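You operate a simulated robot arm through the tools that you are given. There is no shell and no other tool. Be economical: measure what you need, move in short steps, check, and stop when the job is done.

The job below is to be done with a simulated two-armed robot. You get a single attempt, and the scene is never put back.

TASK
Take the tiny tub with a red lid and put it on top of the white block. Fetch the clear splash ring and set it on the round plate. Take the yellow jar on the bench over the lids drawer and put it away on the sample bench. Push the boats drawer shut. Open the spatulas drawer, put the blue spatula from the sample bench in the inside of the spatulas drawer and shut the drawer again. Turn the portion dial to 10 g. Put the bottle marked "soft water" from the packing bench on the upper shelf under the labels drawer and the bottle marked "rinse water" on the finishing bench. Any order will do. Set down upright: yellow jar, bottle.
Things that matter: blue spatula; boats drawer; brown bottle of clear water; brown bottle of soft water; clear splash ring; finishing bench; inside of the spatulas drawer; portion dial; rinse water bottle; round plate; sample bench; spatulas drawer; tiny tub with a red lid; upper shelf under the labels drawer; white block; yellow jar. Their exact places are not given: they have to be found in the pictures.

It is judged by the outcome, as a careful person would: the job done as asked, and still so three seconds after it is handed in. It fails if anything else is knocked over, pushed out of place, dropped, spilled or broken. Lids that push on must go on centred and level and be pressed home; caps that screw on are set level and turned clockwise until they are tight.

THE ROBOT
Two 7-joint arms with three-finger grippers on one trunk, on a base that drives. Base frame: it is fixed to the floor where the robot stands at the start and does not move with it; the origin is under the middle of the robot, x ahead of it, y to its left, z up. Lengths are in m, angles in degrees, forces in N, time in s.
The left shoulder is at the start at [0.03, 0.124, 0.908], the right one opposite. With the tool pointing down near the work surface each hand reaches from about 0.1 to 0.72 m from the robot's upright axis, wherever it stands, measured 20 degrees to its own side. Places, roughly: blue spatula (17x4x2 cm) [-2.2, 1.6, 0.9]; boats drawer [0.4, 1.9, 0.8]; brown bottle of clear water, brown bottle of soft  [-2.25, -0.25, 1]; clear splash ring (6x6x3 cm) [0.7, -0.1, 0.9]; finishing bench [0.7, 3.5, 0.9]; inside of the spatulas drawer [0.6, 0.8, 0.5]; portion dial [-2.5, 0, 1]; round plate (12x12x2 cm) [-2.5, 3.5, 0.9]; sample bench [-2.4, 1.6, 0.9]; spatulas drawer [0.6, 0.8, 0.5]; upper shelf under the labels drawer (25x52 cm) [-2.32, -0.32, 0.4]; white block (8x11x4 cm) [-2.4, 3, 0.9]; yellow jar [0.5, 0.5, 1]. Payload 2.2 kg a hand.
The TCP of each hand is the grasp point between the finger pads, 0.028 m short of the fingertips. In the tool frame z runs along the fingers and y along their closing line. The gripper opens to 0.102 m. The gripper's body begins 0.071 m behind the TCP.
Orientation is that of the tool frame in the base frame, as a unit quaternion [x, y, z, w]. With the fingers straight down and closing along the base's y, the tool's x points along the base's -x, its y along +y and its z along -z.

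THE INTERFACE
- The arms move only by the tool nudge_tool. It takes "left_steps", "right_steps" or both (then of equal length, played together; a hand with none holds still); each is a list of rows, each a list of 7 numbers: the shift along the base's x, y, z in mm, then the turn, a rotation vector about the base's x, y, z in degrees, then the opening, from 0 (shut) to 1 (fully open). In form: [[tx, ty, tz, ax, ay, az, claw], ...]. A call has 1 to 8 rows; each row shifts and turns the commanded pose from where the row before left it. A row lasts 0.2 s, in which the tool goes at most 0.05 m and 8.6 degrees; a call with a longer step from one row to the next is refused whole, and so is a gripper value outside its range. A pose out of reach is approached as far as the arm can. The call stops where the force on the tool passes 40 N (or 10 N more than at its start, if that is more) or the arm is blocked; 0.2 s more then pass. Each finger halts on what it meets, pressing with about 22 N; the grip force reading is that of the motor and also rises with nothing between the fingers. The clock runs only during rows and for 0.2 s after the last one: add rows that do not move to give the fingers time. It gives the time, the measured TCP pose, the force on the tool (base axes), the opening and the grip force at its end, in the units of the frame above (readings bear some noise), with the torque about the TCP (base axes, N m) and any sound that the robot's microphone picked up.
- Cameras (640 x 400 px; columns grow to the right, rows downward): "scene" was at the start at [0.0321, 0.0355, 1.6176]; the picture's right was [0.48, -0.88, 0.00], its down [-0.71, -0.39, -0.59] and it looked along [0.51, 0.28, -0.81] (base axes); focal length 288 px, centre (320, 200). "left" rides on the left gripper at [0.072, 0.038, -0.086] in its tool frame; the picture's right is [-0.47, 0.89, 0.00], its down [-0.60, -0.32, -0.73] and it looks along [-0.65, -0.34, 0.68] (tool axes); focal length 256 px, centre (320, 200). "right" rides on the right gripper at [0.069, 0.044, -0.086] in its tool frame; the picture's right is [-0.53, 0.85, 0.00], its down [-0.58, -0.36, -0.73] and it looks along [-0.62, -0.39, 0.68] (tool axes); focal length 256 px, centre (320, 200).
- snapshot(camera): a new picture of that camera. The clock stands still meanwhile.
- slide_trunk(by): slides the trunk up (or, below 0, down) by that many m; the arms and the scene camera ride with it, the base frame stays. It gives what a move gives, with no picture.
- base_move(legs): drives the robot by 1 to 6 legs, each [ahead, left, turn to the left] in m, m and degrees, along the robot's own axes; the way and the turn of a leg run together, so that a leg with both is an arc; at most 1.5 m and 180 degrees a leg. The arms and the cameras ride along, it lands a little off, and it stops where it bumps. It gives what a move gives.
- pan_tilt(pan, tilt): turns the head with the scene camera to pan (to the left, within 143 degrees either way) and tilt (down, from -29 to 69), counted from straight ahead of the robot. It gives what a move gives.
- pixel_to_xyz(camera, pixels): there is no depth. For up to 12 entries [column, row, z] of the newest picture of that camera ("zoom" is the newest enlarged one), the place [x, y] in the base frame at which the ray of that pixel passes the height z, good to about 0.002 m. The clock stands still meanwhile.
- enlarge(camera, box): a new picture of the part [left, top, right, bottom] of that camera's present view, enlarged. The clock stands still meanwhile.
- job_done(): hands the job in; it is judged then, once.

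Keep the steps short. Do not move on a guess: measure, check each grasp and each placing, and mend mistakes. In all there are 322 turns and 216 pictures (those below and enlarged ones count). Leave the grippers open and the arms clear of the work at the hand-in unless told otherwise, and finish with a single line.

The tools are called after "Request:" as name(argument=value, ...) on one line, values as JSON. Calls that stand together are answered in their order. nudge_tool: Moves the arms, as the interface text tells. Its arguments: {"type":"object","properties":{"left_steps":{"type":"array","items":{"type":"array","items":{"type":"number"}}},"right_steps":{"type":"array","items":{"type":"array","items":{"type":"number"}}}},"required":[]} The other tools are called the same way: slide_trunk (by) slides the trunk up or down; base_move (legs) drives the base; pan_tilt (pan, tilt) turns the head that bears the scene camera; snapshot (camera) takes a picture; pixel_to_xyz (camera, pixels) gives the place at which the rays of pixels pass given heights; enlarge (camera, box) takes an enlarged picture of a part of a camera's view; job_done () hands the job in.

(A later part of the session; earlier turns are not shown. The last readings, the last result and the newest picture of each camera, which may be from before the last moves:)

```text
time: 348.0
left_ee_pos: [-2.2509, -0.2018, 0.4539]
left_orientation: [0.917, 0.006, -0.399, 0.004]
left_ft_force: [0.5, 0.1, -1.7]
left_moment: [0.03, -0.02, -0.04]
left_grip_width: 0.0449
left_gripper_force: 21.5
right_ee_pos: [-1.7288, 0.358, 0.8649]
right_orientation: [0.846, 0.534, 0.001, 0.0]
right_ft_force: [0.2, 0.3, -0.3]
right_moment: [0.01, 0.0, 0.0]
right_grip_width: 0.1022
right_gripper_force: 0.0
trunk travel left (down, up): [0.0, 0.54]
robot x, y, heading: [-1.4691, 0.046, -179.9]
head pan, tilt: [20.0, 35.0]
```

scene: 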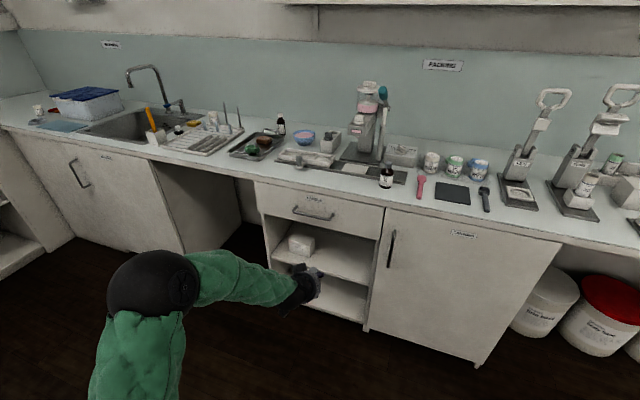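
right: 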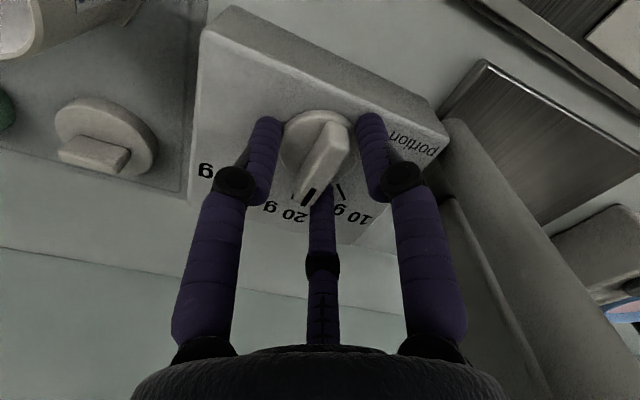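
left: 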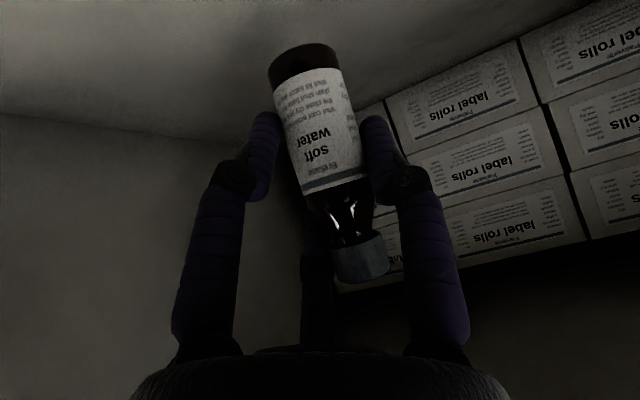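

Request:
nudge_tool(left_steps=[[0, 0, -2, 0, 0, 0, 0.2], [0, 0, -2, 0, 0, 0, 0.2], [0, 0, -2, 0, 0, 0, 0.2], [0, 0, -2, 0, 0, 0, 0.2], [0, 0, 0, 0, 0, 0, 0.2]])

Request:
snapshot(camera="left")

```text
time: 349.2
left_ee_pos: [-2.2534, -0.2018, 0.4481]
left_orientation: [0.916, 0.006, -0.4, 0.005]
left_ft_force: [1.0, 1.9, 10.6]
left_moment: [0.17, 0.02, -0.01]
left_grip_width: 0.0449
left_gripper_force: 22.0
right_ee_pos: [-1.7286, 0.3582, 0.8644]
right_orientation: [0.846, 0.534, 0.0, -0.001]
right_ft_force: [0.7, 0.0, 0.1]
right_moment: [0.02, 0.02, 0.0]
right_grip_width: 0.1023
right_gripper_force: 0.1
trunk travel left (down, up): [0.0, 0.54]
robot x, y, heading: [-1.4669, 0.0451, -179.7]
head pan, tilt: [20.0, 35.0]
```

```text
50 pictures are left
```

left: 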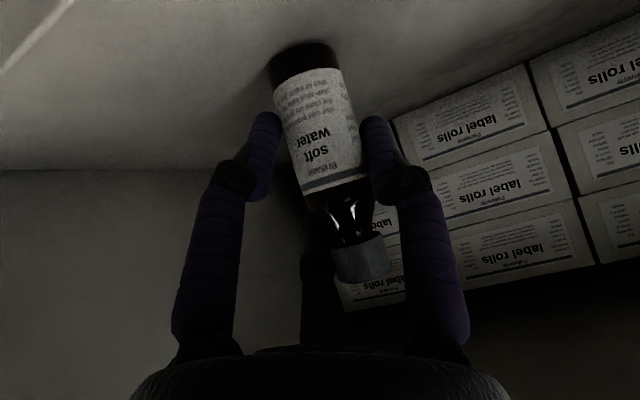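

Contact (10.6 N); the bottle stands. I open to 0.7 and withdraw along the hand's axis.

Request:
nudge_tool(left_steps=[[0, 0, 1, 0, 0, 0, 0.5], [0, 0, 1, 0, 0, 0, 0.65], [0, 0, 1, 0, 0, 0, 0.75], [0, 0, 0, 0, 0, 0, 0.75], [7, 0, 7, 0, 0, 0, 0.75], [15, 0, 14, 0, 0, 0, 0.75], [22, 0, 15, 0, 0, 0, 0.75], [30, 0, 10, 0, 0, 0, 0.75]])

Request:
nudge_tool(left_steps=[[40, 0, 5, 0, 0, 0, 0.75], [0, 0, 0, 0, 0, 0, 1]])

Request:
base_move(legs=[[-0.3, 0, 0]])

Request:
enlarge(camera="scene", box=[250, 175, 410, 335])

```text
time: 351.0
left_ee_pos: [-2.1767, -0.2003, 0.4929]
left_orientation: [0.918, 0.006, -0.398, 0.003]
left_ft_force: [0.2, -0.6, 0.6]
left_moment: [0.0, 0.01, 0.0]
left_grip_width: 0.0766
left_gripper_force: 0.1
right_ee_pos: [-1.728, 0.3579, 0.8634]
right_orientation: [0.845, 0.534, 0.0, 0.0]
right_ft_force: [-0.4, 0.4, 0.0]
right_moment: [-0.03, -0.02, -0.03]
right_grip_width: 0.1023
right_gripper_force: 0.0
trunk travel left (down, up): [0.0, 0.54]
robot x, y, heading: [-1.4698, 0.0464, -180.0]
head pan, tilt: [20.0, 35.0]
```

```text
time: 351.6
left_ee_pos: [-2.1364, -0.2005, 0.4984]
left_orientation: [0.918, 0.006, -0.398, 0.004]
left_ft_force: [-0.1, -0.5, -0.2]
left_moment: [-0.03, 0.0, -0.01]
left_grip_width: 0.102
left_gripper_force: 0.1
right_ee_pos: [-1.7299, 0.3582, 0.8649]
right_orientation: [0.845, 0.535, -0.001, 0.0]
right_ft_force: [0.4, 0.4, -1.0]
right_moment: [0.0, 0.03, -0.03]
right_grip_width: 0.1018
right_gripper_force: 0.1
trunk travel left (down, up): [0.0, 0.54]
robot x, y, heading: [-1.4697, 0.0467, -179.8]
head pan, tilt: [20.0, 35.0]
```

```text
time: 353.6
left_ee_pos: [-1.8465, -0.199, 0.4982]
left_orientation: [0.918, 0.004, -0.398, 0.002]
left_ft_force: [0.0, 0.3, -0.2]
left_moment: [-0.03, -0.02, 0.03]
left_grip_width: 0.1022
left_gripper_force: 0.0
right_ee_pos: [-1.4351, 0.3584, 0.8647]
right_orientation: [0.846, 0.533, 0.0, 0.001]
right_ft_force: [0.0, -0.5, -0.4]
right_moment: [0.0, 0.0, 0.03]
right_grip_width: 0.102
right_gripper_force: 0.1
trunk travel left (down, up): [0.0, 0.54]
robot x, y, heading: [-1.18, 0.0443, 180.2]
head pan, tilt: [20.0, 35.0]
```

```text
2.50 times, centred on (330, 255) of scene
```

zoom: 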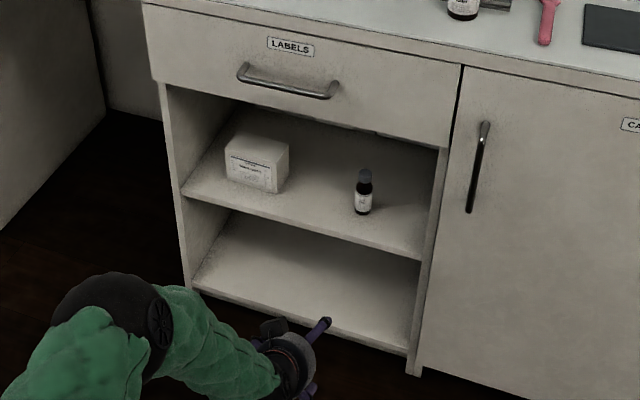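

Soft water stands upright on the shelf. I raise the trunk again, set the left hand vertical and up, and move so that the right hand can take the rinse water from above.

Request:
slide_trunk(by=0.15)

Request:
nudge_tool(left_steps=[[10, 0, 45, 0, -7.8, 0, 1], [10, 0, 45, 0, -7.8, 0, 1], [10, 0, 45, 0, -7.8, 0, 1], [10, 0, 45, 0, -7.8, 0, 1], [10, 0, 45, 0, -7.8, 0, 1], [10, 0, 45, 0, -8, 0, 1], [0, 0, 48, 0, 0, 0, 1], [0, 0, 48, 0, 0, 0, 1]], right_steps=[[0, 0, 20, 0, 0, 0, 1], [-10, -10, 20, 0, 0, 0, 1], [-10, -10, 20, 0, 0, 0, 1], [-10, -10, 20, 0, 0, 0, 1], [-10, -10, 20, 0, 0, 0, 1], [-10, -10, 10, 0, 0, 0, 1], [-10, -10, 0, 0, 0, 0, 1], [0, 0, 0, 0, 0, 0, 1]])

Request:
nudge_tool(left_steps=[[0, -30, 40, 0, 0, 0, 1], [0, -40, 20, 0, 0, 0, 1], [0, -40, 0, 0, 0, 0, 1]])

Request:
base_move(legs=[[0.45, 0.27, 0]])

Request:
pan_tilt(pan=-15, tilt=50)

Request:
snapshot(camera="scene")

```text
time: 355.3
left_ee_pos: [-1.8458, -0.1981, 0.6489]
left_orientation: [0.917, 0.004, -0.398, 0.002]
left_ft_force: [-0.6, 0.2, -0.4]
left_moment: [0.01, 0.01, 0.04]
left_grip_width: 0.1017
left_gripper_force: 0.1
right_ee_pos: [-1.4361, 0.3587, 1.0145]
right_orientation: [0.846, 0.533, 0.001, 0.001]
right_ft_force: [-0.1, 1.1, -0.2]
right_moment: [-0.02, -0.01, 0.0]
right_grip_width: 0.1019
right_gripper_force: 0.1
trunk travel left (down, up): [-0.15, 0.39]
robot x, y, heading: [-1.179, 0.047, 180.1]
head pan, tilt: [20.0, 35.0]
```

```text
time: 357.1
left_ee_pos: [-1.7867, -0.1967, 1.0147]
left_orientation: [1.0, 0.001, 0.001, 0.003]
left_ft_force: [0.1, 0.0, -0.5]
left_moment: [0.01, -0.03, 0.02]
left_grip_width: 0.1023
left_gripper_force: 0.0
right_ee_pos: [-1.4952, 0.2994, 1.1242]
right_orientation: [0.846, 0.533, 0.0, 0.0]
right_ft_force: [-1.0, 0.0, -0.2]
right_moment: [-0.04, 0.01, -0.01]
right_grip_width: 0.102
right_gripper_force: 0.0
trunk travel left (down, up): [-0.15, 0.39]
robot x, y, heading: [-1.1751, 0.0442, 180.0]
head pan, tilt: [20.0, 35.0]
```

```text
time: 357.9
left_ee_pos: [-1.751, -0.235, 1.05]
left_orientation: [1.0, 0.014, -0.003, 0.013]
left_ft_force: [0.6, 0.2, 0.5]
left_moment: [0.0, 0.03, 0.02]
left_grip_width: 0.1021
left_gripper_force: 0.1
left hand out of reach, approached as far as the arm can: row 1, 2, 3
right_ee_pos: [-1.4941, 0.2994, 1.1247]
right_orientation: [0.846, 0.533, -0.001, 0.0]
right_ft_force: [0.5, 0.3, -0.3]
right_moment: [-0.02, 0.01, 0.01]
right_grip_width: 0.1019
right_gripper_force: 0.0
trunk travel left (down, up): [-0.15, 0.39]
robot x, y, heading: [-1.1772, 0.0485, 180.1]
head pan, tilt: [20.0, 35.0]
```

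```text
time: 361.0
left_ee_pos: [-2.2039, -0.5032, 1.0496]
left_orientation: [1.0, 0.013, -0.002, 0.012]
left_ft_force: [-1.3, 0.0, 0.0]
left_moment: [0.04, -0.03, 0.0]
left_grip_width: 0.102
left_gripper_force: 0.0
right_ee_pos: [-1.9458, 0.0302, 1.1248]
right_orientation: [0.847, 0.531, 0.0, 0.001]
right_ft_force: [-0.1, 0.4, 0.8]
right_moment: [0.05, 0.02, 0.0]
right_grip_width: 0.1021
right_gripper_force: 0.0
trunk travel left (down, up): [-0.15, 0.39]
robot x, y, heading: [-1.6241, -0.2237, 179.9]
head pan, tilt: [20.0, 35.0]
```

```text
time: 362.0
left_ee_pos: [-2.2033, -0.5025, 1.05]
left_orientation: [1.0, 0.012, -0.002, 0.012]
left_ft_force: [0.1, -0.5, 0.3]
left_moment: [0.02, 0.01, 0.01]
left_grip_width: 0.1017
left_gripper_force: 0.1
right_ee_pos: [-1.9437, 0.03, 1.1242]
right_orientation: [0.847, 0.532, 0.0, 0.001]
right_ft_force: [0.0, 0.2, -0.7]
right_moment: [0.0, -0.01, 0.02]
right_grip_width: 0.1021
right_gripper_force: 0.2
trunk travel left (down, up): [-0.15, 0.39]
robot x, y, heading: [-1.6275, -0.2241, 179.7]
head pan, tilt: [-15.0, 50.0]
```

```text
48 pictures are left
```

scene: 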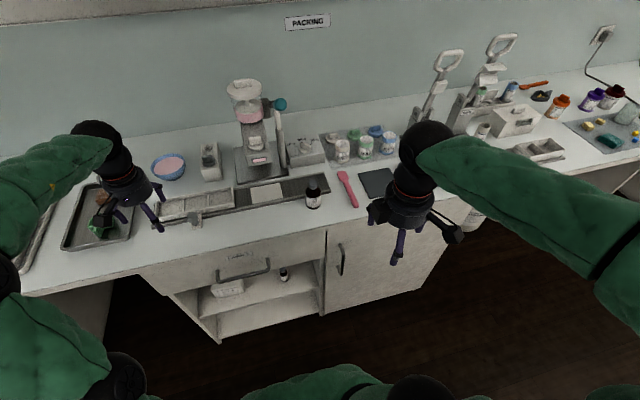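

Rinse water is at (313,193). I measure it and bring the right hand over it (lifting the left hand a bit).

Request:
pixel_to_xyz(camera="scene", pixels=[[313, 181, 1.01], [313, 204, 0.905], [305, 200, 0.93], [321, 200, 0.93]])

Request:
nudge_tool(right_steps=[[-40, -13, 15, 0, 0, 0, 1], [-40, -13, 15, 0, 0, 0, 1], [-40, -13, 10, 0, 0, 0, 1], [-40, -13, 0, 0, 0, 0, 1], [-40, -13, 0, 0, 0, 0, 1], [-40, -13, 0, 0, 0, 0, 1], [-40, -13, 0, 0, 0, 0, 1], [-12, -5, 0, 0, 0, 0, 1]], left_steps=[[0, 0, 20, 0, 0, 0, 1], [0, 0, 20, 0, 0, 0, 1], [20, 0, 20, 0, 0, 0, 1], [20, 0, 0, 0, 0, 0, 1], [20, 0, 0, 0, 0, 0, 1], [20, 0, 0, 0, 0, 0, 1], [0, 0, 0, 0, 0, 0, 1], [0, 0, 0, 0, 0, 0, 1]])

Request:
snapshot(camera="right")

```text
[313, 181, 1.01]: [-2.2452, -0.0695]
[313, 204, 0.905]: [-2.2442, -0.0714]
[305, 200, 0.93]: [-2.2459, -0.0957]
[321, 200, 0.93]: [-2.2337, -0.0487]
```

```text
time: 363.8
left_ee_pos: [-2.1205, -0.4994, 1.1047]
left_orientation: [1.0, 0.013, -0.002, 0.012]
left_ft_force: [0.2, -0.2, 0.1]
left_moment: [-0.01, 0.04, -0.01]
left_grip_width: 0.1021
left_gripper_force: 0.1
left hand out of reach, approached as far as the arm can: row 2
right_ee_pos: [-2.2386, -0.0666, 1.166]
right_orientation: [0.847, 0.532, 0.001, 0.0]
right_ft_force: [-0.5, -0.6, 0.4]
right_moment: [-0.02, -0.01, 0.0]
right_grip_width: 0.1018
right_gripper_force: 0.2
trunk travel left (down, up): [-0.15, 0.39]
robot x, y, heading: [-1.6267, -0.2256, 179.7]
head pan, tilt: [-15.0, 50.0]
```

```text
47 pictures are left
```

right: 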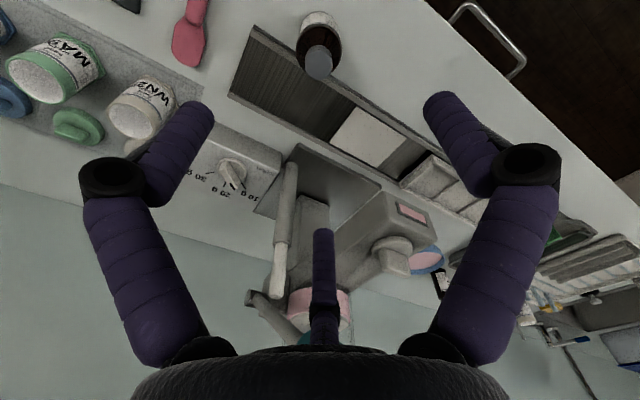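

Exactly centred. I descend to TCP ≈0.96 (tips 0.932, above the rail) and grip the bottle.

Request:
nudge_tool(right_steps=[[0, 0, -45, 0, 0, 0, 1], [0, 0, -45, 0, 0, 0, 1], [0, 0, -45, 0, 0, 0, 1], [0, 0, -40, 0, 0, 0, 1], [0, 0, -30, 0, 0, 0, 1], [0, 0, 0, 0, 0, 0, 1]])

Request:
nudge_tool(right_steps=[[0, 0, 0, 0, 0, 0, 0.7], [0, 0, 0, 0, 0, 0, 0.4], [0, 0, 0, 0, 0, 0, 0.3], [0, 0, 0, 0, 0, 0, 0.3], [0, 0, 0, 0, 0, 0, 0.3]])

Request:
snapshot(camera="right")

```text
time: 365.2
left_ee_pos: [-2.1204, -0.5001, 1.1068]
left_orientation: [1.0, 0.012, -0.002, 0.013]
left_ft_force: [-0.5, -0.2, -0.6]
left_moment: [0.0, -0.01, -0.01]
left_grip_width: 0.1022
left_gripper_force: 0.1
right_ee_pos: [-2.2402, -0.0666, 0.9586]
right_orientation: [0.847, 0.532, 0.001, 0.0]
right_ft_force: [0.2, -0.4, -0.1]
right_moment: [0.0, 0.0, -0.02]
right_grip_width: 0.1022
right_gripper_force: 0.1
trunk travel left (down, up): [-0.15, 0.39]
robot x, y, heading: [-1.6251, -0.2228, 180.1]
head pan, tilt: [-15.0, 50.0]
```

```text
time: 366.4
left_ee_pos: [-2.1203, -0.4997, 1.1058]
left_orientation: [1.0, 0.012, -0.002, 0.013]
left_ft_force: [0.7, 0.9, 0.5]
left_moment: [0.02, 0.0, -0.01]
left_grip_width: 0.1018
left_gripper_force: 0.1
right_ee_pos: [-2.2387, -0.0668, 0.9601]
right_orientation: [0.847, 0.531, 0.0, 0.0]
right_ft_force: [-0.2, 0.4, 2.3]
right_moment: [-0.03, -0.07, 0.0]
right_grip_width: 0.0464
right_gripper_force: 21.8
trunk travel left (down, up): [-0.15, 0.39]
robot x, y, heading: [-1.6256, -0.2239, 179.8]
head pan, tilt: [-15.0, 50.0]
```

```text
46 pictures are left
```

right: 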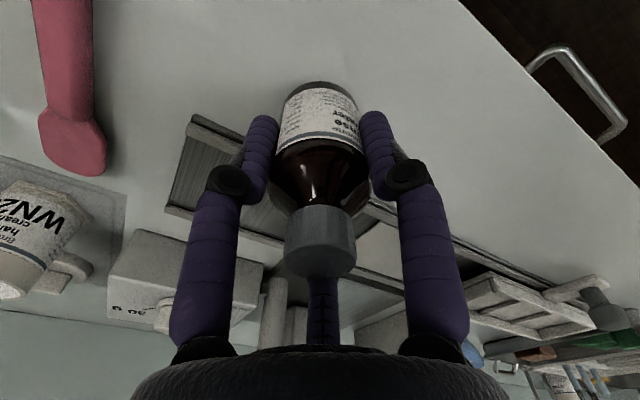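

Gripped (46.4 mm). I lift it, back off, and drive to the sample bench for the blue spatula.

Request:
nudge_tool(right_steps=[[0, 0, 10, 0, 0, 0, 0.3], [0, 0, 40, 0, 0, 0, 0.3], [0, 0, 45, 0, 0, 0, 0.3], [0, 0, 45, 0, 0, 0, 0.3], [0, 0, 40, 0, 0, 0, 0.3], [45, 5, 0, 0, 0, 0, 0.3], [45, 5, 0, 0, 0, 0, 0.3], [45, 5, 0, 0, 0, 0, 0.3]], left_steps=[[5, 20, 0, 0, 0, 6, 1], [5, 20, 0, 0, 0, 6, 1], [5, 20, 0, 0, 0, 6, 1], [5, 20, 0, 0, 0, 6, 1], [5, 20, 0, 0, 0, 6, 1], [0, 0, 0, 0, 0, 0, 1], [0, 0, 0, 0, 0, 0, 1], [0, 0, 0, 0, 0, 0, 1]])

Request:
base_move(legs=[[-0.25, 0, 0], [0, -1.05, 0], [0, -1.03, 0], [0.2, 0, 0]])

Request:
pan_tilt(pan=10, tilt=50)

Request:
snapshot(camera="scene")

```text
time: 368.2
left_ee_pos: [-2.0936, -0.4008, 1.1053]
left_orientation: [0.963, 0.271, 0.0, 0.012]
left_ft_force: [0.2, 0.5, 1.1]
left_moment: [0.01, 0.04, 0.01]
left_grip_width: 0.1021
left_gripper_force: 0.1
right_ee_pos: [-2.0995, -0.0511, 1.1419]
right_orientation: [0.847, 0.532, -0.001, -0.001]
right_ft_force: [0.4, 0.2, -0.8]
right_moment: [-0.04, 0.05, 0.03]
right_grip_width: 0.0466
right_gripper_force: 21.8
trunk travel left (down, up): [-0.15, 0.39]
robot x, y, heading: [-1.626, -0.2226, 179.9]
head pan, tilt: [-15.0, 50.0]
```

```text
time: 381.3
left_ee_pos: [-2.0151, 1.7211, 1.1034]
left_orientation: [0.965, 0.262, 0.003, 0.012]
left_ft_force: [-0.4, -0.1, 0.6]
left_moment: [0.04, -0.09, -0.04]
left_grip_width: 0.102
left_gripper_force: 0.0
right_ee_pos: [-2.0146, 2.0698, 1.1401]
right_orientation: [0.852, 0.524, 0.001, 0.001]
right_ft_force: [-0.2, -0.1, -0.9]
right_moment: [-0.02, -0.02, 0.0]
right_grip_width: 0.0465
right_gripper_force: 21.2
trunk travel left (down, up): [-0.15, 0.39]
robot x, y, heading: [-1.5423, 1.8864, 178.7]
head pan, tilt: [-15.0, 50.0]
```

```text
time: 382.1
left_ee_pos: [-2.012, 1.7204, 1.104]
left_orientation: [0.965, 0.261, 0.002, 0.013]
left_ft_force: [-0.1, 0.0, 0.2]
left_moment: [-0.02, 0.01, -0.03]
left_grip_width: 0.1018
left_gripper_force: 0.0
right_ee_pos: [-2.0122, 2.0713, 1.1403]
right_orientation: [0.852, 0.524, 0.0, 0.0]
right_ft_force: [0.4, -0.1, -1.6]
right_moment: [0.0, 0.0, 0.01]
right_grip_width: 0.0465
right_gripper_force: 22.0
trunk travel left (down, up): [-0.15, 0.39]
robot x, y, heading: [-1.5405, 1.8915, 178.8]
head pan, tilt: [10.0, 50.0]
```

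```text
45 pictures are left
```

scene: 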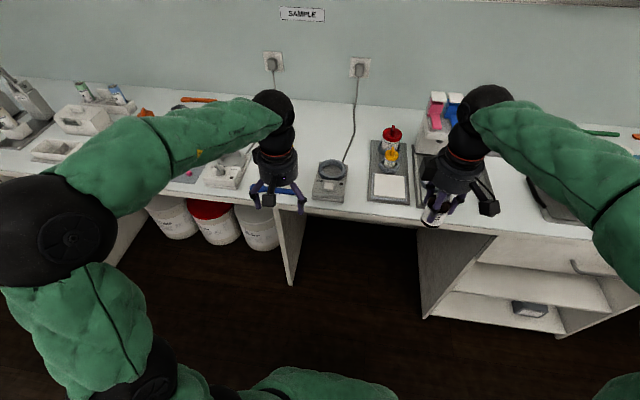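

I move the left hand over the spatula (partly opened, keeping clear of the yellow jar behind) and look with its camera.

Request:
nudge_tool(left_steps=[[-38, -18, 0, 0, 0, 0, 0.7], [-38, -18, 0, 0, 0, 0, 0.7], [-38, -18, 0, 0, 0, 0, 0.7], [-38, -18, 0, 0, 0, 0, 0.7], [-38, -18, 0, 0, 0, 0, 0.7], [0, 0, -30, 0, 0, 0, 0.7], [0, 0, 0, 0, 0, 0, 0.7]])

Request:
snapshot(camera="left")

```text
time: 383.8
left_ee_pos: [-2.2031, 1.6286, 1.0718]
left_orientation: [0.965, 0.262, 0.002, 0.013]
left_ft_force: [-0.1, -0.2, -0.2]
left_moment: [0.0, -0.01, -0.01]
left_grip_width: 0.0716
left_gripper_force: 0.0
right_ee_pos: [-2.014, 2.0705, 1.1412]
right_orientation: [0.852, 0.523, 0.0, 0.0]
right_ft_force: [0.5, -0.3, -0.9]
right_moment: [-0.01, -0.02, 0.03]
right_grip_width: 0.0462
right_gripper_force: 22.3
trunk travel left (down, up): [-0.15, 0.39]
robot x, y, heading: [-1.5382, 1.8913, 178.5]
head pan, tilt: [10.0, 50.0]
```

```text
44 pictures are left
```

left: 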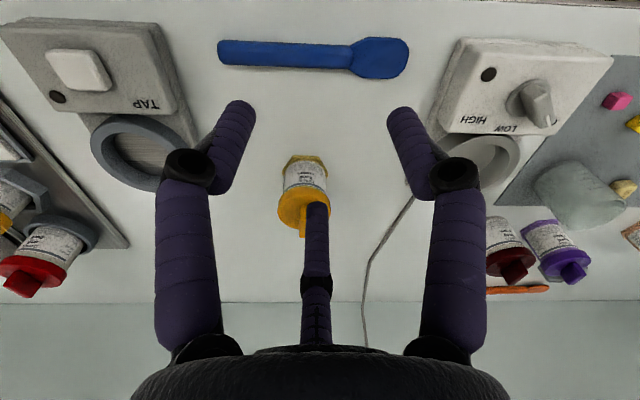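

The spatula's handle is at (320,56). I measure it.

Request:
pixel_to_xyz(camera="left", pixels=[[320, 56, 0.91], [225, 50, 0.91], [400, 58, 0.91]])

```text
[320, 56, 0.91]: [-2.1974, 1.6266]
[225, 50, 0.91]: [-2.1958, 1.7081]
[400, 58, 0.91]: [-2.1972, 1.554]
```

Handle line x≈-2.197. I shift +8 mm, descend to TCP 0.932 and close.

Request:
nudge_tool(left_steps=[[8, 0, -40, 0, 0, 0, 0.7], [0, 0, -40, 0, 0, 0, 0.7], [0, 0, -40, 0, 0, 0, 0.7], [0, 0, -17, 0, 0, 0, 0.6], [0, 0, -3, 0, 0, 0, 0.5], [0, 0, 0, 0, 0, 0, 0.3]])

Request:
nudge_tool(left_steps=[[0, 0, 0, 0, 0, 0, 0.15], [0, 0, 0, 0, 0, 0, 0], [0, 0, 0, 0, 0, 0, 0], [0, 0, 0, 0, 0, 0, 0]])

Request:
snapshot(camera="left")

```text
time: 385.1
left_ee_pos: [-2.1938, 1.6314, 0.934]
left_orientation: [0.965, 0.261, 0.001, 0.011]
left_ft_force: [0.0, -0.3, -1.1]
left_moment: [0.01, 0.0, -0.01]
left_grip_width: 0.0307
left_gripper_force: 0.1
right_ee_pos: [-2.0135, 2.0697, 1.1399]
right_orientation: [0.851, 0.524, -0.001, 0.0]
right_ft_force: [0.0, -0.9, -1.3]
right_moment: [0.0, 0.01, -0.03]
right_grip_width: 0.0467
right_gripper_force: 22.4
trunk travel left (down, up): [-0.15, 0.39]
robot x, y, heading: [-1.539, 1.8906, 178.5]
head pan, tilt: [10.0, 50.0]
```

```text
time: 386.1
left_ee_pos: [-2.1943, 1.6307, 0.9342]
left_orientation: [0.965, 0.261, 0.002, 0.013]
left_ft_force: [0.2, 0.3, -0.8]
left_moment: [0.02, 0.0, -0.01]
left_grip_width: 0.028
left_gripper_force: 22.0
right_ee_pos: [-2.0127, 2.0697, 1.1413]
right_orientation: [0.852, 0.524, 0.001, 0.0]
right_ft_force: [-0.4, 0.1, -0.6]
right_moment: [0.01, 0.0, -0.02]
right_grip_width: 0.0463
right_gripper_force: 22.2
trunk travel left (down, up): [-0.15, 0.39]
robot x, y, heading: [-1.5403, 1.8886, 178.9]
head pan, tilt: [10.0, 50.0]
```

```text
43 pictures are left
```

left: 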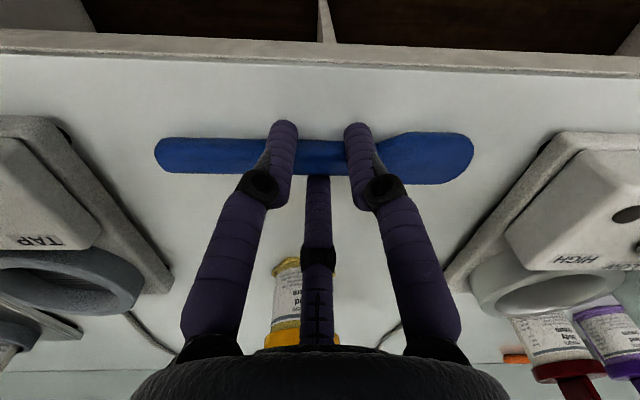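

Gripped across the handle (28 mm). I lift and pull in.

Request:
nudge_tool(left_steps=[[0, 0, 10, 0, 0, 0, 0], [0, 0, 40, 0, 0, 0, 0], [0, 0, 45, 0, 0, 0, 0], [0, 0, 45, 0, 0, 0, 0], [0, 0, 40, 0, 0, 0, 0], [45, 0, 0, 0, 0, 0, 0], [45, 0, 0, 0, 0, 0, 0], [45, 0, 0, 0, 0, 0, 0]])

Request:
snapshot(camera="left")

```text
time: 387.9
left_ee_pos: [-2.0589, 1.628, 1.1144]
left_orientation: [0.965, 0.261, 0.0, 0.012]
left_ft_force: [1.0, 0.4, -0.7]
left_moment: [-0.03, 0.0, 0.0]
left_grip_width: 0.0281
left_gripper_force: 21.9
right_ee_pos: [-2.0118, 2.0715, 1.1424]
right_orientation: [0.852, 0.523, 0.0, 0.0]
right_ft_force: [-0.3, 0.9, -0.4]
right_moment: [-0.04, 0.02, 0.01]
right_grip_width: 0.0465
right_gripper_force: 21.5
trunk travel left (down, up): [-0.15, 0.39]
robot x, y, heading: [-1.5409, 1.8916, 178.8]
head pan, tilt: [10.0, 50.0]
```

```text
42 pictures are left
```

left: 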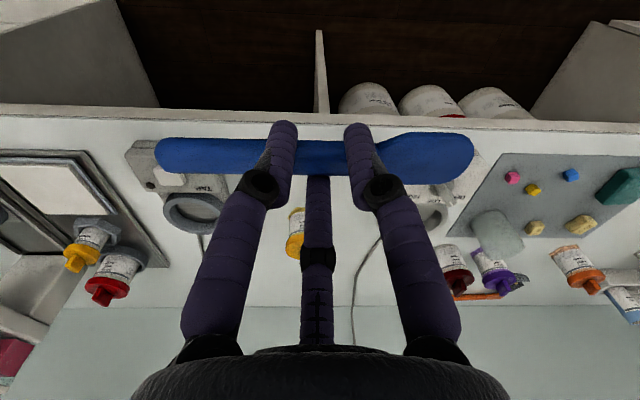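

Both items are secure. I drive across to the finishing bench.

Request:
base_move(legs=[[-0.3, 0, 0], [0, 0, -179], [0.75, 1.48, 0]])

Request:
pan_tilt(pan=-5, tilt=40)

Request:
snapshot(camera="scene")

```text
refused: leg 3 is longer than a leg can be; nothing moved
```

```text
time: 388.7
left_ee_pos: [-2.0609, 1.6269, 1.1141]
left_orientation: [0.965, 0.261, 0.002, 0.012]
left_ft_force: [1.0, -0.1, -1.0]
left_moment: [0.01, -0.02, -0.01]
left_grip_width: 0.028
left_gripper_force: 22.3
right_ee_pos: [-2.0133, 2.0699, 1.1409]
right_orientation: [0.852, 0.524, 0.0, 0.0]
right_ft_force: [-0.1, 0.2, -0.7]
right_moment: [0.02, 0.01, 0.0]
right_grip_width: 0.0464
right_gripper_force: 21.7
trunk travel left (down, up): [-0.15, 0.39]
robot x, y, heading: [-1.5426, 1.889, 178.8]
head pan, tilt: [-5.0, 40.0]
```

```text
41 pictures are left
```

scene: 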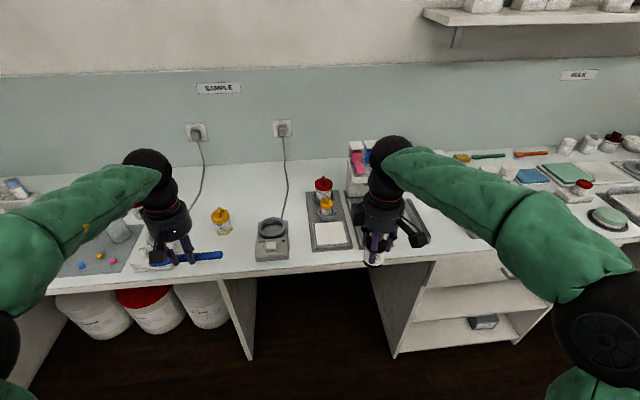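

The leg was too long. I split it.

Request:
base_move(legs=[[-0.3, 0, 0], [0, 0, -179], [0.75, 0, 0], [0, 1.45, 0]])

Request:
snapshot(camera="scene")

```text
time: 408.9
left_ee_pos: [0.1763, 3.524, 1.1134]
left_orientation: [-0.232, 0.973, 0.012, -0.001]
left_ft_force: [-0.4, 0.1, -0.6]
left_moment: [0.01, 0.0, -0.02]
left_grip_width: 0.0281
left_gripper_force: 22.1
right_ee_pos: [0.1016, 3.0854, 1.1413]
right_orientation: [-0.497, 0.868, 0.001, 0.0]
right_ft_force: [0.5, 0.2, -1.1]
right_moment: [-0.03, 0.02, 0.0]
right_grip_width: 0.0466
right_gripper_force: 21.5
trunk travel left (down, up): [-0.15, 0.39]
robot x, y, heading: [-0.3573, 3.2944, -4.6]
head pan, tilt: [-5.0, 40.0]
```

```text
40 pictures are left
```

scene: 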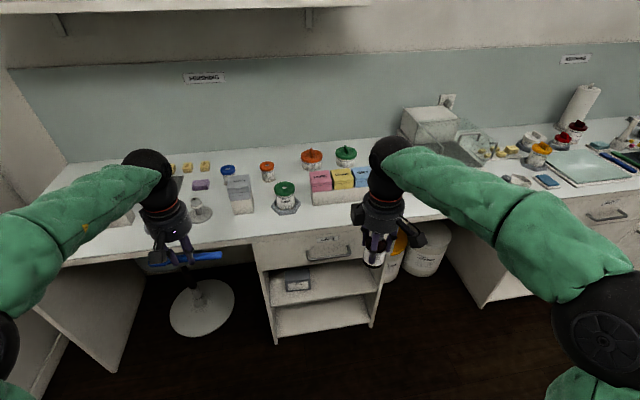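

Free area on the finishing bench: in front, around (250,218)–(330,213). I measure.

Request:
pixel_to_xyz(camera="scene", pixels=[[330, 213, 0.9], [300, 222, 0.9], [255, 222, 0.9], [286, 207, 0.9], [340, 203, 0.9], [240, 212, 0.9], [300, 236, 0.9], [203, 78, 1.25]])

Request:
enlarge(camera="scene", box=[190, 130, 400, 260])

```text
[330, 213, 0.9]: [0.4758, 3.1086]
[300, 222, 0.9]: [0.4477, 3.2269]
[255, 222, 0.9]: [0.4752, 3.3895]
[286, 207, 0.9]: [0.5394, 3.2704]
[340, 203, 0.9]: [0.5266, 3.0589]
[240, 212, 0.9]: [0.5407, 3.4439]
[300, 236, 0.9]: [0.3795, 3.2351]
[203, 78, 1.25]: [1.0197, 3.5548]
```

```text
3.05 times, centred on (295, 195) of scene
```

zoom: 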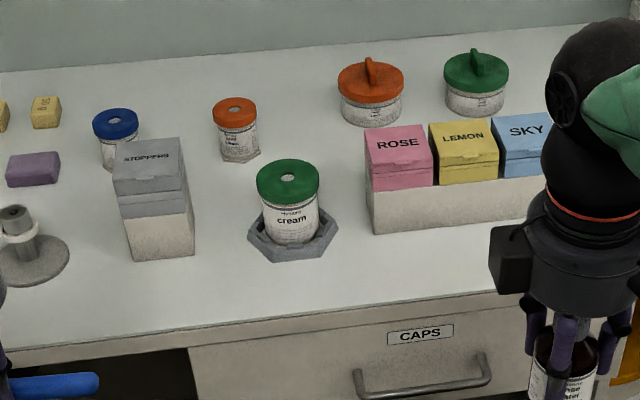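

I'll put the bottle at [0.44,3.20], a clear spot near the front. I drive up 0.28 m.

Request:
base_move(legs=[[0, 0, 4.6], [0.28, 0, 0]])

```text
time: 411.3
left_ee_pos: [0.4319, 3.5704, 1.1132]
left_orientation: [-0.275, 0.961, 0.012, -0.003]
left_ft_force: [0.3, -0.4, -0.8]
left_moment: [0.0, 0.04, -0.03]
left_grip_width: 0.0281
left_gripper_force: 21.5
right_ee_pos: [0.3958, 3.1248, 1.139]
right_orientation: [-0.534, 0.845, 0.001, -0.002]
right_ft_force: [0.7, 0.0, -1.1]
right_moment: [-0.02, 0.01, 0.0]
right_grip_width: 0.0463
right_gripper_force: 22.2
trunk travel left (down, up): [-0.15, 0.39]
robot x, y, heading: [-0.0783, 3.2972, 0.3]
head pan, tilt: [-5.0, 40.0]
```

Request:
nudge_tool(right_steps=[[22, 38, 0, 0, 0, 0, 0.3], [22, 37, 0, 0, 0, 0, 0.3], [0, 0, -45, 0, 0, 0, 0.3], [0, 0, -45, 0, 0, 0, 0.3], [0, 0, -40, 0, 0, 0, 0.3], [0, 0, -30, 0, 0, 0, 0.3], [0, 0, -12, 0, 0, 0, 0.3], [0, 0, 0, 0, 0, 0, 0.3]])

Request:
snapshot(camera="right")

```text
time: 413.1
left_ee_pos: [0.4314, 3.5692, 1.1136]
left_orientation: [-0.274, 0.962, 0.012, -0.002]
left_ft_force: [-0.5, -0.6, 0.2]
left_moment: [0.0, 0.01, 0.01]
left_grip_width: 0.028
left_gripper_force: 21.7
right_ee_pos: [0.4392, 3.202, 0.9682]
right_orientation: [-0.534, 0.845, 0.0, 0.001]
right_ft_force: [-0.3, -0.2, -1.2]
right_moment: [0.0, -0.01, 0.01]
right_grip_width: 0.0463
right_gripper_force: 22.0
trunk travel left (down, up): [-0.15, 0.39]
robot x, y, heading: [-0.0827, 3.294, 0.3]
head pan, tilt: [-5.0, 40.0]
```

```text
38 pictures are left
```

right: 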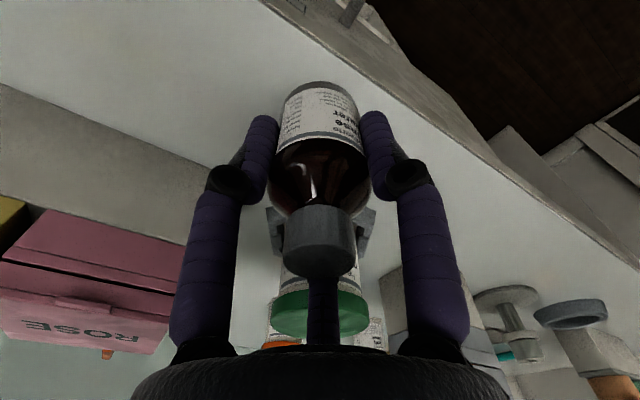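

Spot is clear. Down in small steps to contact.

Request:
nudge_tool(right_steps=[[0, 0, -4, 0, 0, 0, 0.3], [0, 0, -2, 0, 0, 0, 0.3], [0, 0, -2, 0, 0, 0, 0.3], [0, 0, -1.5, 0, 0, 0, 0.3], [0, 0, 0, 0, 0, 0, 0.3]])

```text
time: 414.3
left_ee_pos: [0.4306, 3.5702, 1.1141]
left_orientation: [-0.274, 0.962, 0.012, -0.001]
left_ft_force: [-0.1, -0.2, 0.4]
left_moment: [-0.01, -0.03, 0.0]
left_grip_width: 0.0282
left_gripper_force: 21.8
right_ee_pos: [0.4386, 3.2011, 0.9582]
right_orientation: [-0.535, 0.845, 0.0, 0.001]
right_ft_force: [-0.8, -1.3, 5.4]
right_moment: [0.0, -0.03, 0.0]
right_grip_width: 0.0465
right_gripper_force: 21.5
trunk travel left (down, up): [-0.15, 0.39]
robot x, y, heading: [-0.0817, 3.2955, 0.3]
head pan, tilt: [-5.0, 40.0]
```

Contact. I open and rise well clear.

Request:
nudge_tool(right_steps=[[0, 0, 0, 0, 0, 0, 0.6], [0, 0, 0, 0, 0, 0, 0.8], [0, 0, 0, 0, 0, 0, 0.8], [0, 0, 40, 0, 0, 0, 0.8], [0, 0, 45, 0, 0, 0, 0.8], [0, 0, 45, 0, 0, 0, 1], [0, 0, 45, 0, 0, 0, 1], [-30, 0, 0, 0, 0, 0, 1]])

Request:
base_move(legs=[[-0.4, 0, 0]])

Request:
snapshot(camera="scene")

```text
time: 416.1
left_ee_pos: [0.429, 3.5701, 1.1147]
left_orientation: [-0.274, 0.962, 0.012, -0.001]
left_ft_force: [-0.4, -0.5, 0.4]
left_moment: [0.06, -0.01, 0.01]
left_grip_width: 0.0282
left_gripper_force: 22.4
right_ee_pos: [0.4078, 3.1992, 1.1348]
right_orientation: [-0.534, 0.845, 0.0, 0.0]
right_ft_force: [0.2, 0.1, 1.1]
right_moment: [0.01, 0.0, -0.01]
right_grip_width: 0.1022
right_gripper_force: 0.0
trunk travel left (down, up): [-0.15, 0.39]
robot x, y, heading: [-0.0843, 3.2943, 0.4]
head pan, tilt: [-5.0, 40.0]
```

```text
time: 418.6
left_ee_pos: [0.029, 3.5702, 1.1136]
left_orientation: [-0.274, 0.962, 0.012, -0.001]
left_ft_force: [0.2, 0.5, -0.5]
left_moment: [-0.03, 0.0, 0.0]
left_grip_width: 0.0282
left_gripper_force: 22.4
right_ee_pos: [0.0063, 3.1982, 1.1338]
right_orientation: [-0.535, 0.845, 0.0, 0.001]
right_ft_force: [0.0, -0.1, -0.3]
right_moment: [-0.02, -0.01, 0.01]
right_grip_width: 0.1023
right_gripper_force: 0.1
trunk travel left (down, up): [-0.15, 0.39]
robot x, y, heading: [-0.4843, 3.2922, 0.5]
head pan, tilt: [-5.0, 40.0]
```

```text
37 pictures are left
```

scene: 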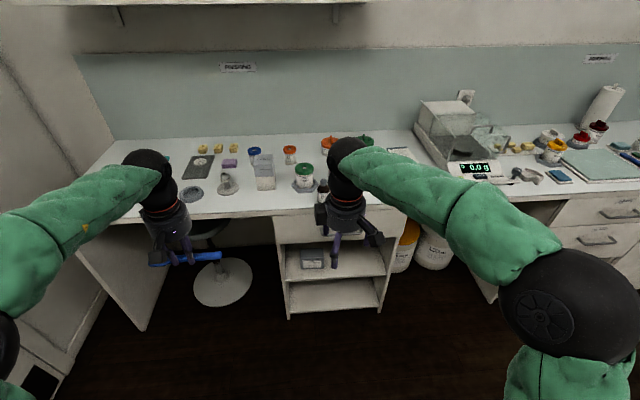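

Rinse water stands upright on the finishing bench. I drive to the spatulas drawer.

Request:
base_move(legs=[[0, -1.15, 0], [0, -1.1, 0]])

Request:
pan_tilt(pan=-8, tilt=48)

Request:
snapshot(camera="scene")

```text
time: 429.7
left_ee_pos: [0.0164, 1.3087, 1.1131]
left_orientation: [-0.276, 0.961, 0.012, -0.002]
left_ft_force: [-0.2, 0.2, -0.1]
left_moment: [0.03, 0.01, 0.01]
left_grip_width: 0.0283
left_gripper_force: 22.0
right_ee_pos: [-0.0041, 0.9382, 1.1341]
right_orientation: [-0.536, 0.844, 0.0, 0.001]
right_ft_force: [-0.1, -0.2, 0.0]
right_moment: [-0.01, 0.01, 0.01]
right_grip_width: 0.1022
right_gripper_force: 0.0
trunk travel left (down, up): [-0.15, 0.39]
robot x, y, heading: [-0.4971, 1.0337, 0.6]
head pan, tilt: [-5.0, 40.0]
```

```text
time: 430.4
left_ee_pos: [0.0167, 1.3106, 1.1132]
left_orientation: [-0.275, 0.961, 0.013, -0.001]
left_ft_force: [0.0, -0.1, 0.5]
left_moment: [0.01, 0.03, -0.02]
left_grip_width: 0.028
left_gripper_force: 21.5
right_ee_pos: [-0.0041, 0.939, 1.1338]
right_orientation: [-0.536, 0.844, -0.001, -0.001]
right_ft_force: [0.3, -0.2, -0.4]
right_moment: [0.01, -0.01, 0.03]
right_grip_width: 0.102
right_gripper_force: 0.1
trunk travel left (down, up): [-0.15, 0.39]
robot x, y, heading: [-0.5001, 1.0331, 0.5]
head pan, tilt: [-8.0, 48.0]
```

```text
36 pictures are left
```

scene: 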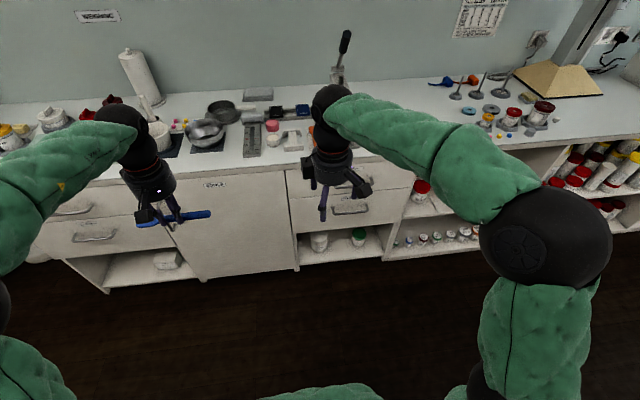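

The lower handle at (350,207) is the spatulas drawer's. I enlarge and find its height (handle bars are at x≈0.36).

Request:
enlarge(camera="scene", box=[280, 150, 420, 260])

Request:
pixel_to_xyz(camera="scene", pixels=[[350, 211, 0.7], [350, 211, 0.66], [350, 211, 0.62], [350, 211, 0.58], [350, 211, 0.54]])

```text
3.64 times, centred on (350, 205) of scene
```

zoom: 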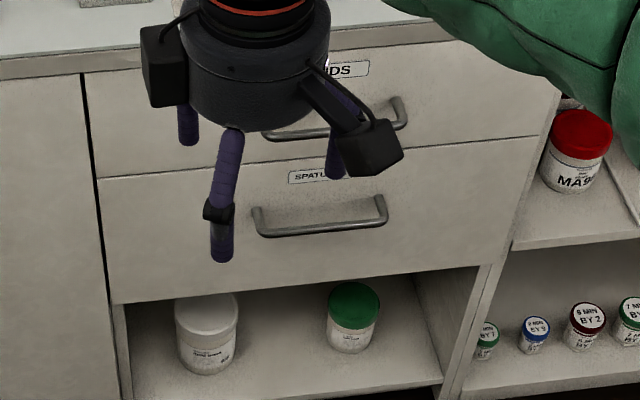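

```text
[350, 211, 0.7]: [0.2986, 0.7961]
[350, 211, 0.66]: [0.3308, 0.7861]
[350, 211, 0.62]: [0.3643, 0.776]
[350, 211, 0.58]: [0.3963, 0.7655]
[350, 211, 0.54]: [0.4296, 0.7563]
```

The handle bar is at z≈0.62, x≈0.36, y≈0.775. Coming from above would foul the lids handle, so I tilt the right hand forward by 65° (toward azimuth 34.8°, one jaw going on top), while clear.

Request:
nudge_tool(right_steps=[[0, 0, 0, 4.63, -6.65, 0, 0.6], [0, 0, 0, 4.63, -6.65, 0, 0.6], [0, 0, 0, 4.63, -6.65, 0, 0.6], [0, 0, 0, 4.63, -6.65, 0, 0.6], [0, 0, 0, 4.63, -6.65, 0, 0.6], [0, 0, 0, 4.63, -6.65, 0, 0.6], [0, 0, 0, 4.63, -6.65, 0, 0.6], [0, 0, 0, 4.63, -6.65, 0, 0.6]])

```text
time: 432.2
left_ee_pos: [0.0163, 1.3098, 1.113]
left_orientation: [-0.276, 0.961, 0.012, -0.002]
left_ft_force: [-0.5, 0.1, 1.0]
left_moment: [-0.04, 0.0, 0.0]
left_grip_width: 0.0282
left_gripper_force: 21.8
right_ee_pos: [-0.0034, 0.938, 1.1354]
right_orientation: [-0.451, 0.713, 0.021, 0.537]
right_ft_force: [0.7, -0.7, 1.6]
right_moment: [-0.04, 0.08, 0.07]
right_grip_width: 0.0613
right_gripper_force: 0.0
trunk travel left (down, up): [-0.15, 0.39]
robot x, y, heading: [-0.4958, 1.0357, 0.7]
head pan, tilt: [-8.0, 48.0]
```

The tilt works. I lower the trunk, lower the right hand to handle height, and raise the left hand (with the spatula) back up.

Request:
slide_trunk(by=-0.15)

Request:
nudge_tool(right_steps=[[5, 0, -45, 0, 0, 0, 0.6], [5, 0, -45, 0, 0, 0, 0.6], [5, 0, -45, 0, 0, 0, 0.6], [5, 0, -45, 0, 0, 0, 0.6], [5, 0, -45, 0, 0, 0, 0.6], [5, 0, -45, 0, 0, 0, 0.6], [5, 0, -45, 0, 0, 0, 0.6], [5, 0, -45, 0, 0, 0, 0.6]], left_steps=[[-20, 0, 30, 0, 0, 0, 0], [-20, 0, 30, 0, 0, 0, 0], [-20, 0, 30, 0, 0, 0, 0], [-20, 0, 30, 0, 0, 0, 0], [-20, 0, 20, 0, 0, 0, 0], [-20, 0, 20, 0, 0, 0, 0], [-20, 0, 0, 0, 0, 0, 0], [0, 0, 0, 0, 0, 0, 0]])

Request:
base_move(legs=[[0, 0, -35]])

Request:
pan_tilt(pan=30, tilt=45)

Request:
snapshot(camera="scene")

```text
time: 434.0
left_ee_pos: [0.016, 1.3086, 0.9635]
left_orientation: [-0.276, 0.961, 0.012, -0.002]
left_ft_force: [-0.5, -0.3, 0.0]
left_moment: [0.01, 0.0, 0.0]
left_grip_width: 0.0282
left_gripper_force: 22.0
right_ee_pos: [-0.0043, 0.9389, 0.9845]
right_orientation: [-0.452, 0.713, 0.023, 0.536]
right_ft_force: [0.1, -0.3, -0.3]
right_moment: [-0.03, -0.04, 0.03]
right_grip_width: 0.061
right_gripper_force: 0.0
trunk travel left (down, up): [0.0, 0.54]
robot x, y, heading: [-0.4957, 1.0327, 0.5]
head pan, tilt: [-8.0, 48.0]
```

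```text
time: 435.8
left_ee_pos: [-0.1241, 1.3086, 1.1239]
left_orientation: [-0.274, 0.962, 0.013, -0.003]
left_ft_force: [-0.5, 0.0, -1.3]
left_moment: [0.06, 0.0, 0.02]
left_grip_width: 0.028
left_gripper_force: 22.3
right_ee_pos: [0.0929, 0.8768, 0.7215]
right_orientation: [-0.456, 0.715, 0.031, 0.53]
right_ft_force: [-0.6, -0.4, 0.5]
right_moment: [-0.01, 0.04, 0.03]
right_grip_width: 0.0613
right_gripper_force: 0.1
right hand out of reach, approached as far as the arm can: row 4, 5, 6, 7, 8
trunk travel left (down, up): [0.0, 0.54]
robot x, y, heading: [-0.4994, 1.0372, 0.4]
head pan, tilt: [-8.0, 48.0]
```

```text
time: 437.8
left_ee_pos: [-0.0342, 1.0508, 1.1247]
left_orientation: [0.021, 1.0, 0.013, 0.001]
left_ft_force: [-1.1, -0.1, -0.2]
left_moment: [0.04, 0.03, -0.01]
left_grip_width: 0.0281
left_gripper_force: 22.1
right_ee_pos: [-0.0995, 0.5718, 0.7215]
right_orientation: [-0.223, 0.817, -0.128, 0.516]
right_ft_force: [0.0, -0.7, 0.0]
right_moment: [-0.02, 0.01, -0.02]
right_grip_width: 0.0613
right_gripper_force: 0.1
trunk travel left (down, up): [0.0, 0.54]
robot x, y, heading: [-0.4948, 1.0373, -34.0]
head pan, tilt: [-8.0, 48.0]
```

```text
time: 438.9
left_ee_pos: [-0.0341, 1.0508, 1.1241]
left_orientation: [0.022, 1.0, 0.013, 0.003]
left_ft_force: [0.1, 0.9, -0.6]
left_moment: [-0.04, -0.01, 0.02]
left_grip_width: 0.028
left_gripper_force: 22.3
right_ee_pos: [-0.0987, 0.5716, 0.7213]
right_orientation: [-0.224, 0.817, -0.127, 0.515]
right_ft_force: [-0.3, 0.2, 0.5]
right_moment: [0.0, 0.0, 0.01]
right_grip_width: 0.0611
right_gripper_force: 0.0
trunk travel left (down, up): [0.0, 0.54]
robot x, y, heading: [-0.495, 1.0335, -33.9]
head pan, tilt: [30.0, 45.0]
```

```text
34 pictures are left
```

scene: 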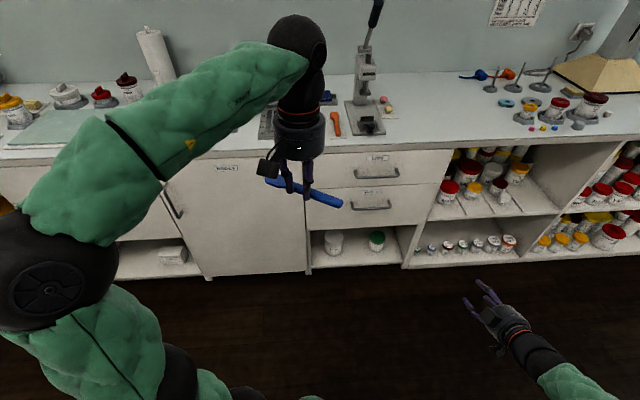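

The hand points at the drawer now but needs more extension to go lower. I extend forward and down.

Request:
nudge_tool(right_steps=[[31, -21, -15, 0, 0, 0, 0.6], [31, -21, -20, 0, 0, 0, 0.6], [31, -21, -25, 0, 0, 0, 0.6], [31, -21, -25, 0, 0, 0, 0.6], [0, 0, -15, 0, 0, 0, 0.6], [0, 0, 0, 0, 0, 0, 0.6]])

Request:
pixel_to_xyz(camera="scene", pixels=[[372, 208, 0.62], [352, 205, 0.62], [391, 207, 0.62], [372, 208, 0.6], [372, 208, 0.64], [377, 178, 0.77]])

```text
time: 440.2
left_ee_pos: [-0.0343, 1.0511, 1.1251]
left_orientation: [0.021, 1.0, 0.013, 0.002]
left_ft_force: [-1.0, 0.5, -1.0]
left_moment: [0.0, -0.05, -0.03]
left_grip_width: 0.0279
left_gripper_force: 22.3
right_ee_pos: [0.0257, 0.4882, 0.622]
right_orientation: [-0.223, 0.817, -0.128, 0.516]
right_ft_force: [-0.7, 0.1, 0.1]
right_moment: [0.01, -0.02, -0.01]
right_grip_width: 0.0612
right_gripper_force: 0.1
trunk travel left (down, up): [0.0, 0.54]
robot x, y, heading: [-0.4929, 1.0306, -34.0]
head pan, tilt: [30.0, 45.0]
```

```text
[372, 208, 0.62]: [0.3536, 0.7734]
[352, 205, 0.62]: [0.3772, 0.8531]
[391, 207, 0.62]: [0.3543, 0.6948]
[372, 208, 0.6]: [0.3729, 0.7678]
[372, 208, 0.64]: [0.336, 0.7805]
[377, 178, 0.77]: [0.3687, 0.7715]
```

The bar is at [0.36,0.772,0.613]. I raise the hand slightly and drive so that it stands 9 cm in front of the bar.

Request:
nudge_tool(right_steps=[[0, 0, 33, 0, 0, 0, 0.6], [0, 0, 0, 0, 0, 0, 0.6]])

Request:
base_move(legs=[[0.04, 0.37, 0]])

Request:
snapshot(camera="right")

```text
time: 440.9
left_ee_pos: [-0.0334, 1.0513, 1.126]
left_orientation: [0.021, 1.0, 0.013, 0.002]
left_ft_force: [-0.2, 1.3, 0.3]
left_moment: [0.0, 0.01, 0.0]
left_grip_width: 0.028
left_gripper_force: 22.1
right_ee_pos: [0.026, 0.4865, 0.6534]
right_orientation: [-0.223, 0.818, -0.128, 0.515]
right_ft_force: [0.7, 0.0, 0.1]
right_moment: [-0.02, -0.01, -0.04]
right_grip_width: 0.0611
right_gripper_force: 0.0
trunk travel left (down, up): [0.0, 0.54]
robot x, y, heading: [-0.4989, 1.0289, -33.9]
head pan, tilt: [30.0, 45.0]
```

```text
time: 443.3
left_ee_pos: [0.2107, 1.3474, 1.1241]
left_orientation: [0.018, 1.0, 0.013, 0.003]
left_ft_force: [0.4, 0.3, 0.9]
left_moment: [-0.04, 0.01, -0.01]
left_grip_width: 0.0282
left_gripper_force: 22.4
right_ee_pos: [0.2737, 0.7831, 0.6544]
right_orientation: [-0.226, 0.817, -0.126, 0.515]
right_ft_force: [-0.2, -0.1, -0.7]
right_moment: [-0.01, 0.0, 0.03]
right_grip_width: 0.0612
right_gripper_force: 0.0
trunk travel left (down, up): [0.0, 0.54]
robot x, y, heading: [-0.2526, 1.3256, -33.7]
head pan, tilt: [30.0, 45.0]
```

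```text
33 pictures are left
```

right: 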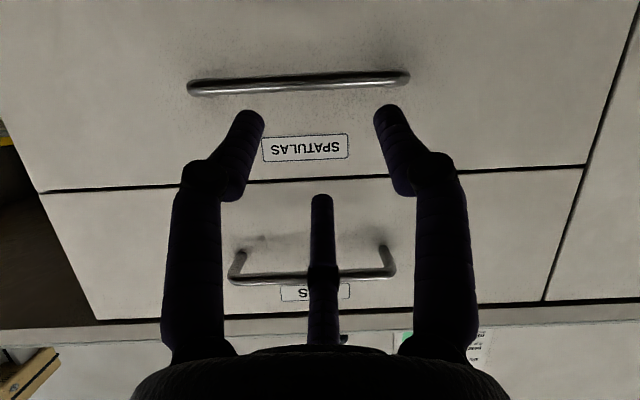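

The handle is right in front at (300,82). I correct by -12 mm in y and -11 mm in z, then advance along the axis so the jaws straddle the bar.

Request:
nudge_tool(right_steps=[[0, -12, -11, 0, 0, 0, 0.6], [27, 0, -13, 0, 0, 0, 0.6], [27, 0, -13, 0, 0, 0, 0.6], [0, 0, 0, 0, 0, 0, 0.6]])

Request:
snapshot(camera="right")

```text
time: 444.3
left_ee_pos: [0.2105, 1.346, 1.1247]
left_orientation: [0.018, 1.0, 0.012, 0.002]
left_ft_force: [-0.4, 0.0, 0.3]
left_moment: [0.02, 0.0, 0.04]
left_grip_width: 0.0281
left_gripper_force: 21.5
right_ee_pos: [0.3281, 0.7697, 0.6172]
right_orientation: [-0.226, 0.817, -0.126, 0.516]
right_ft_force: [-0.5, -1.5, -0.3]
right_moment: [0.01, -0.02, 0.0]
right_grip_width: 0.0611
right_gripper_force: 0.0
trunk travel left (down, up): [0.0, 0.54]
robot x, y, heading: [-0.2541, 1.3268, -33.8]
head pan, tilt: [30.0, 45.0]
```

```text
32 pictures are left
```

right: 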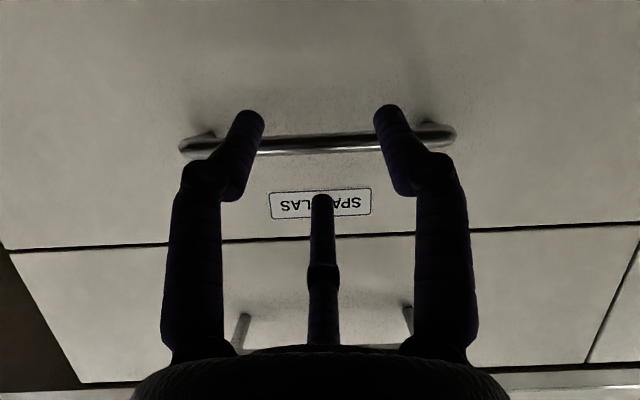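

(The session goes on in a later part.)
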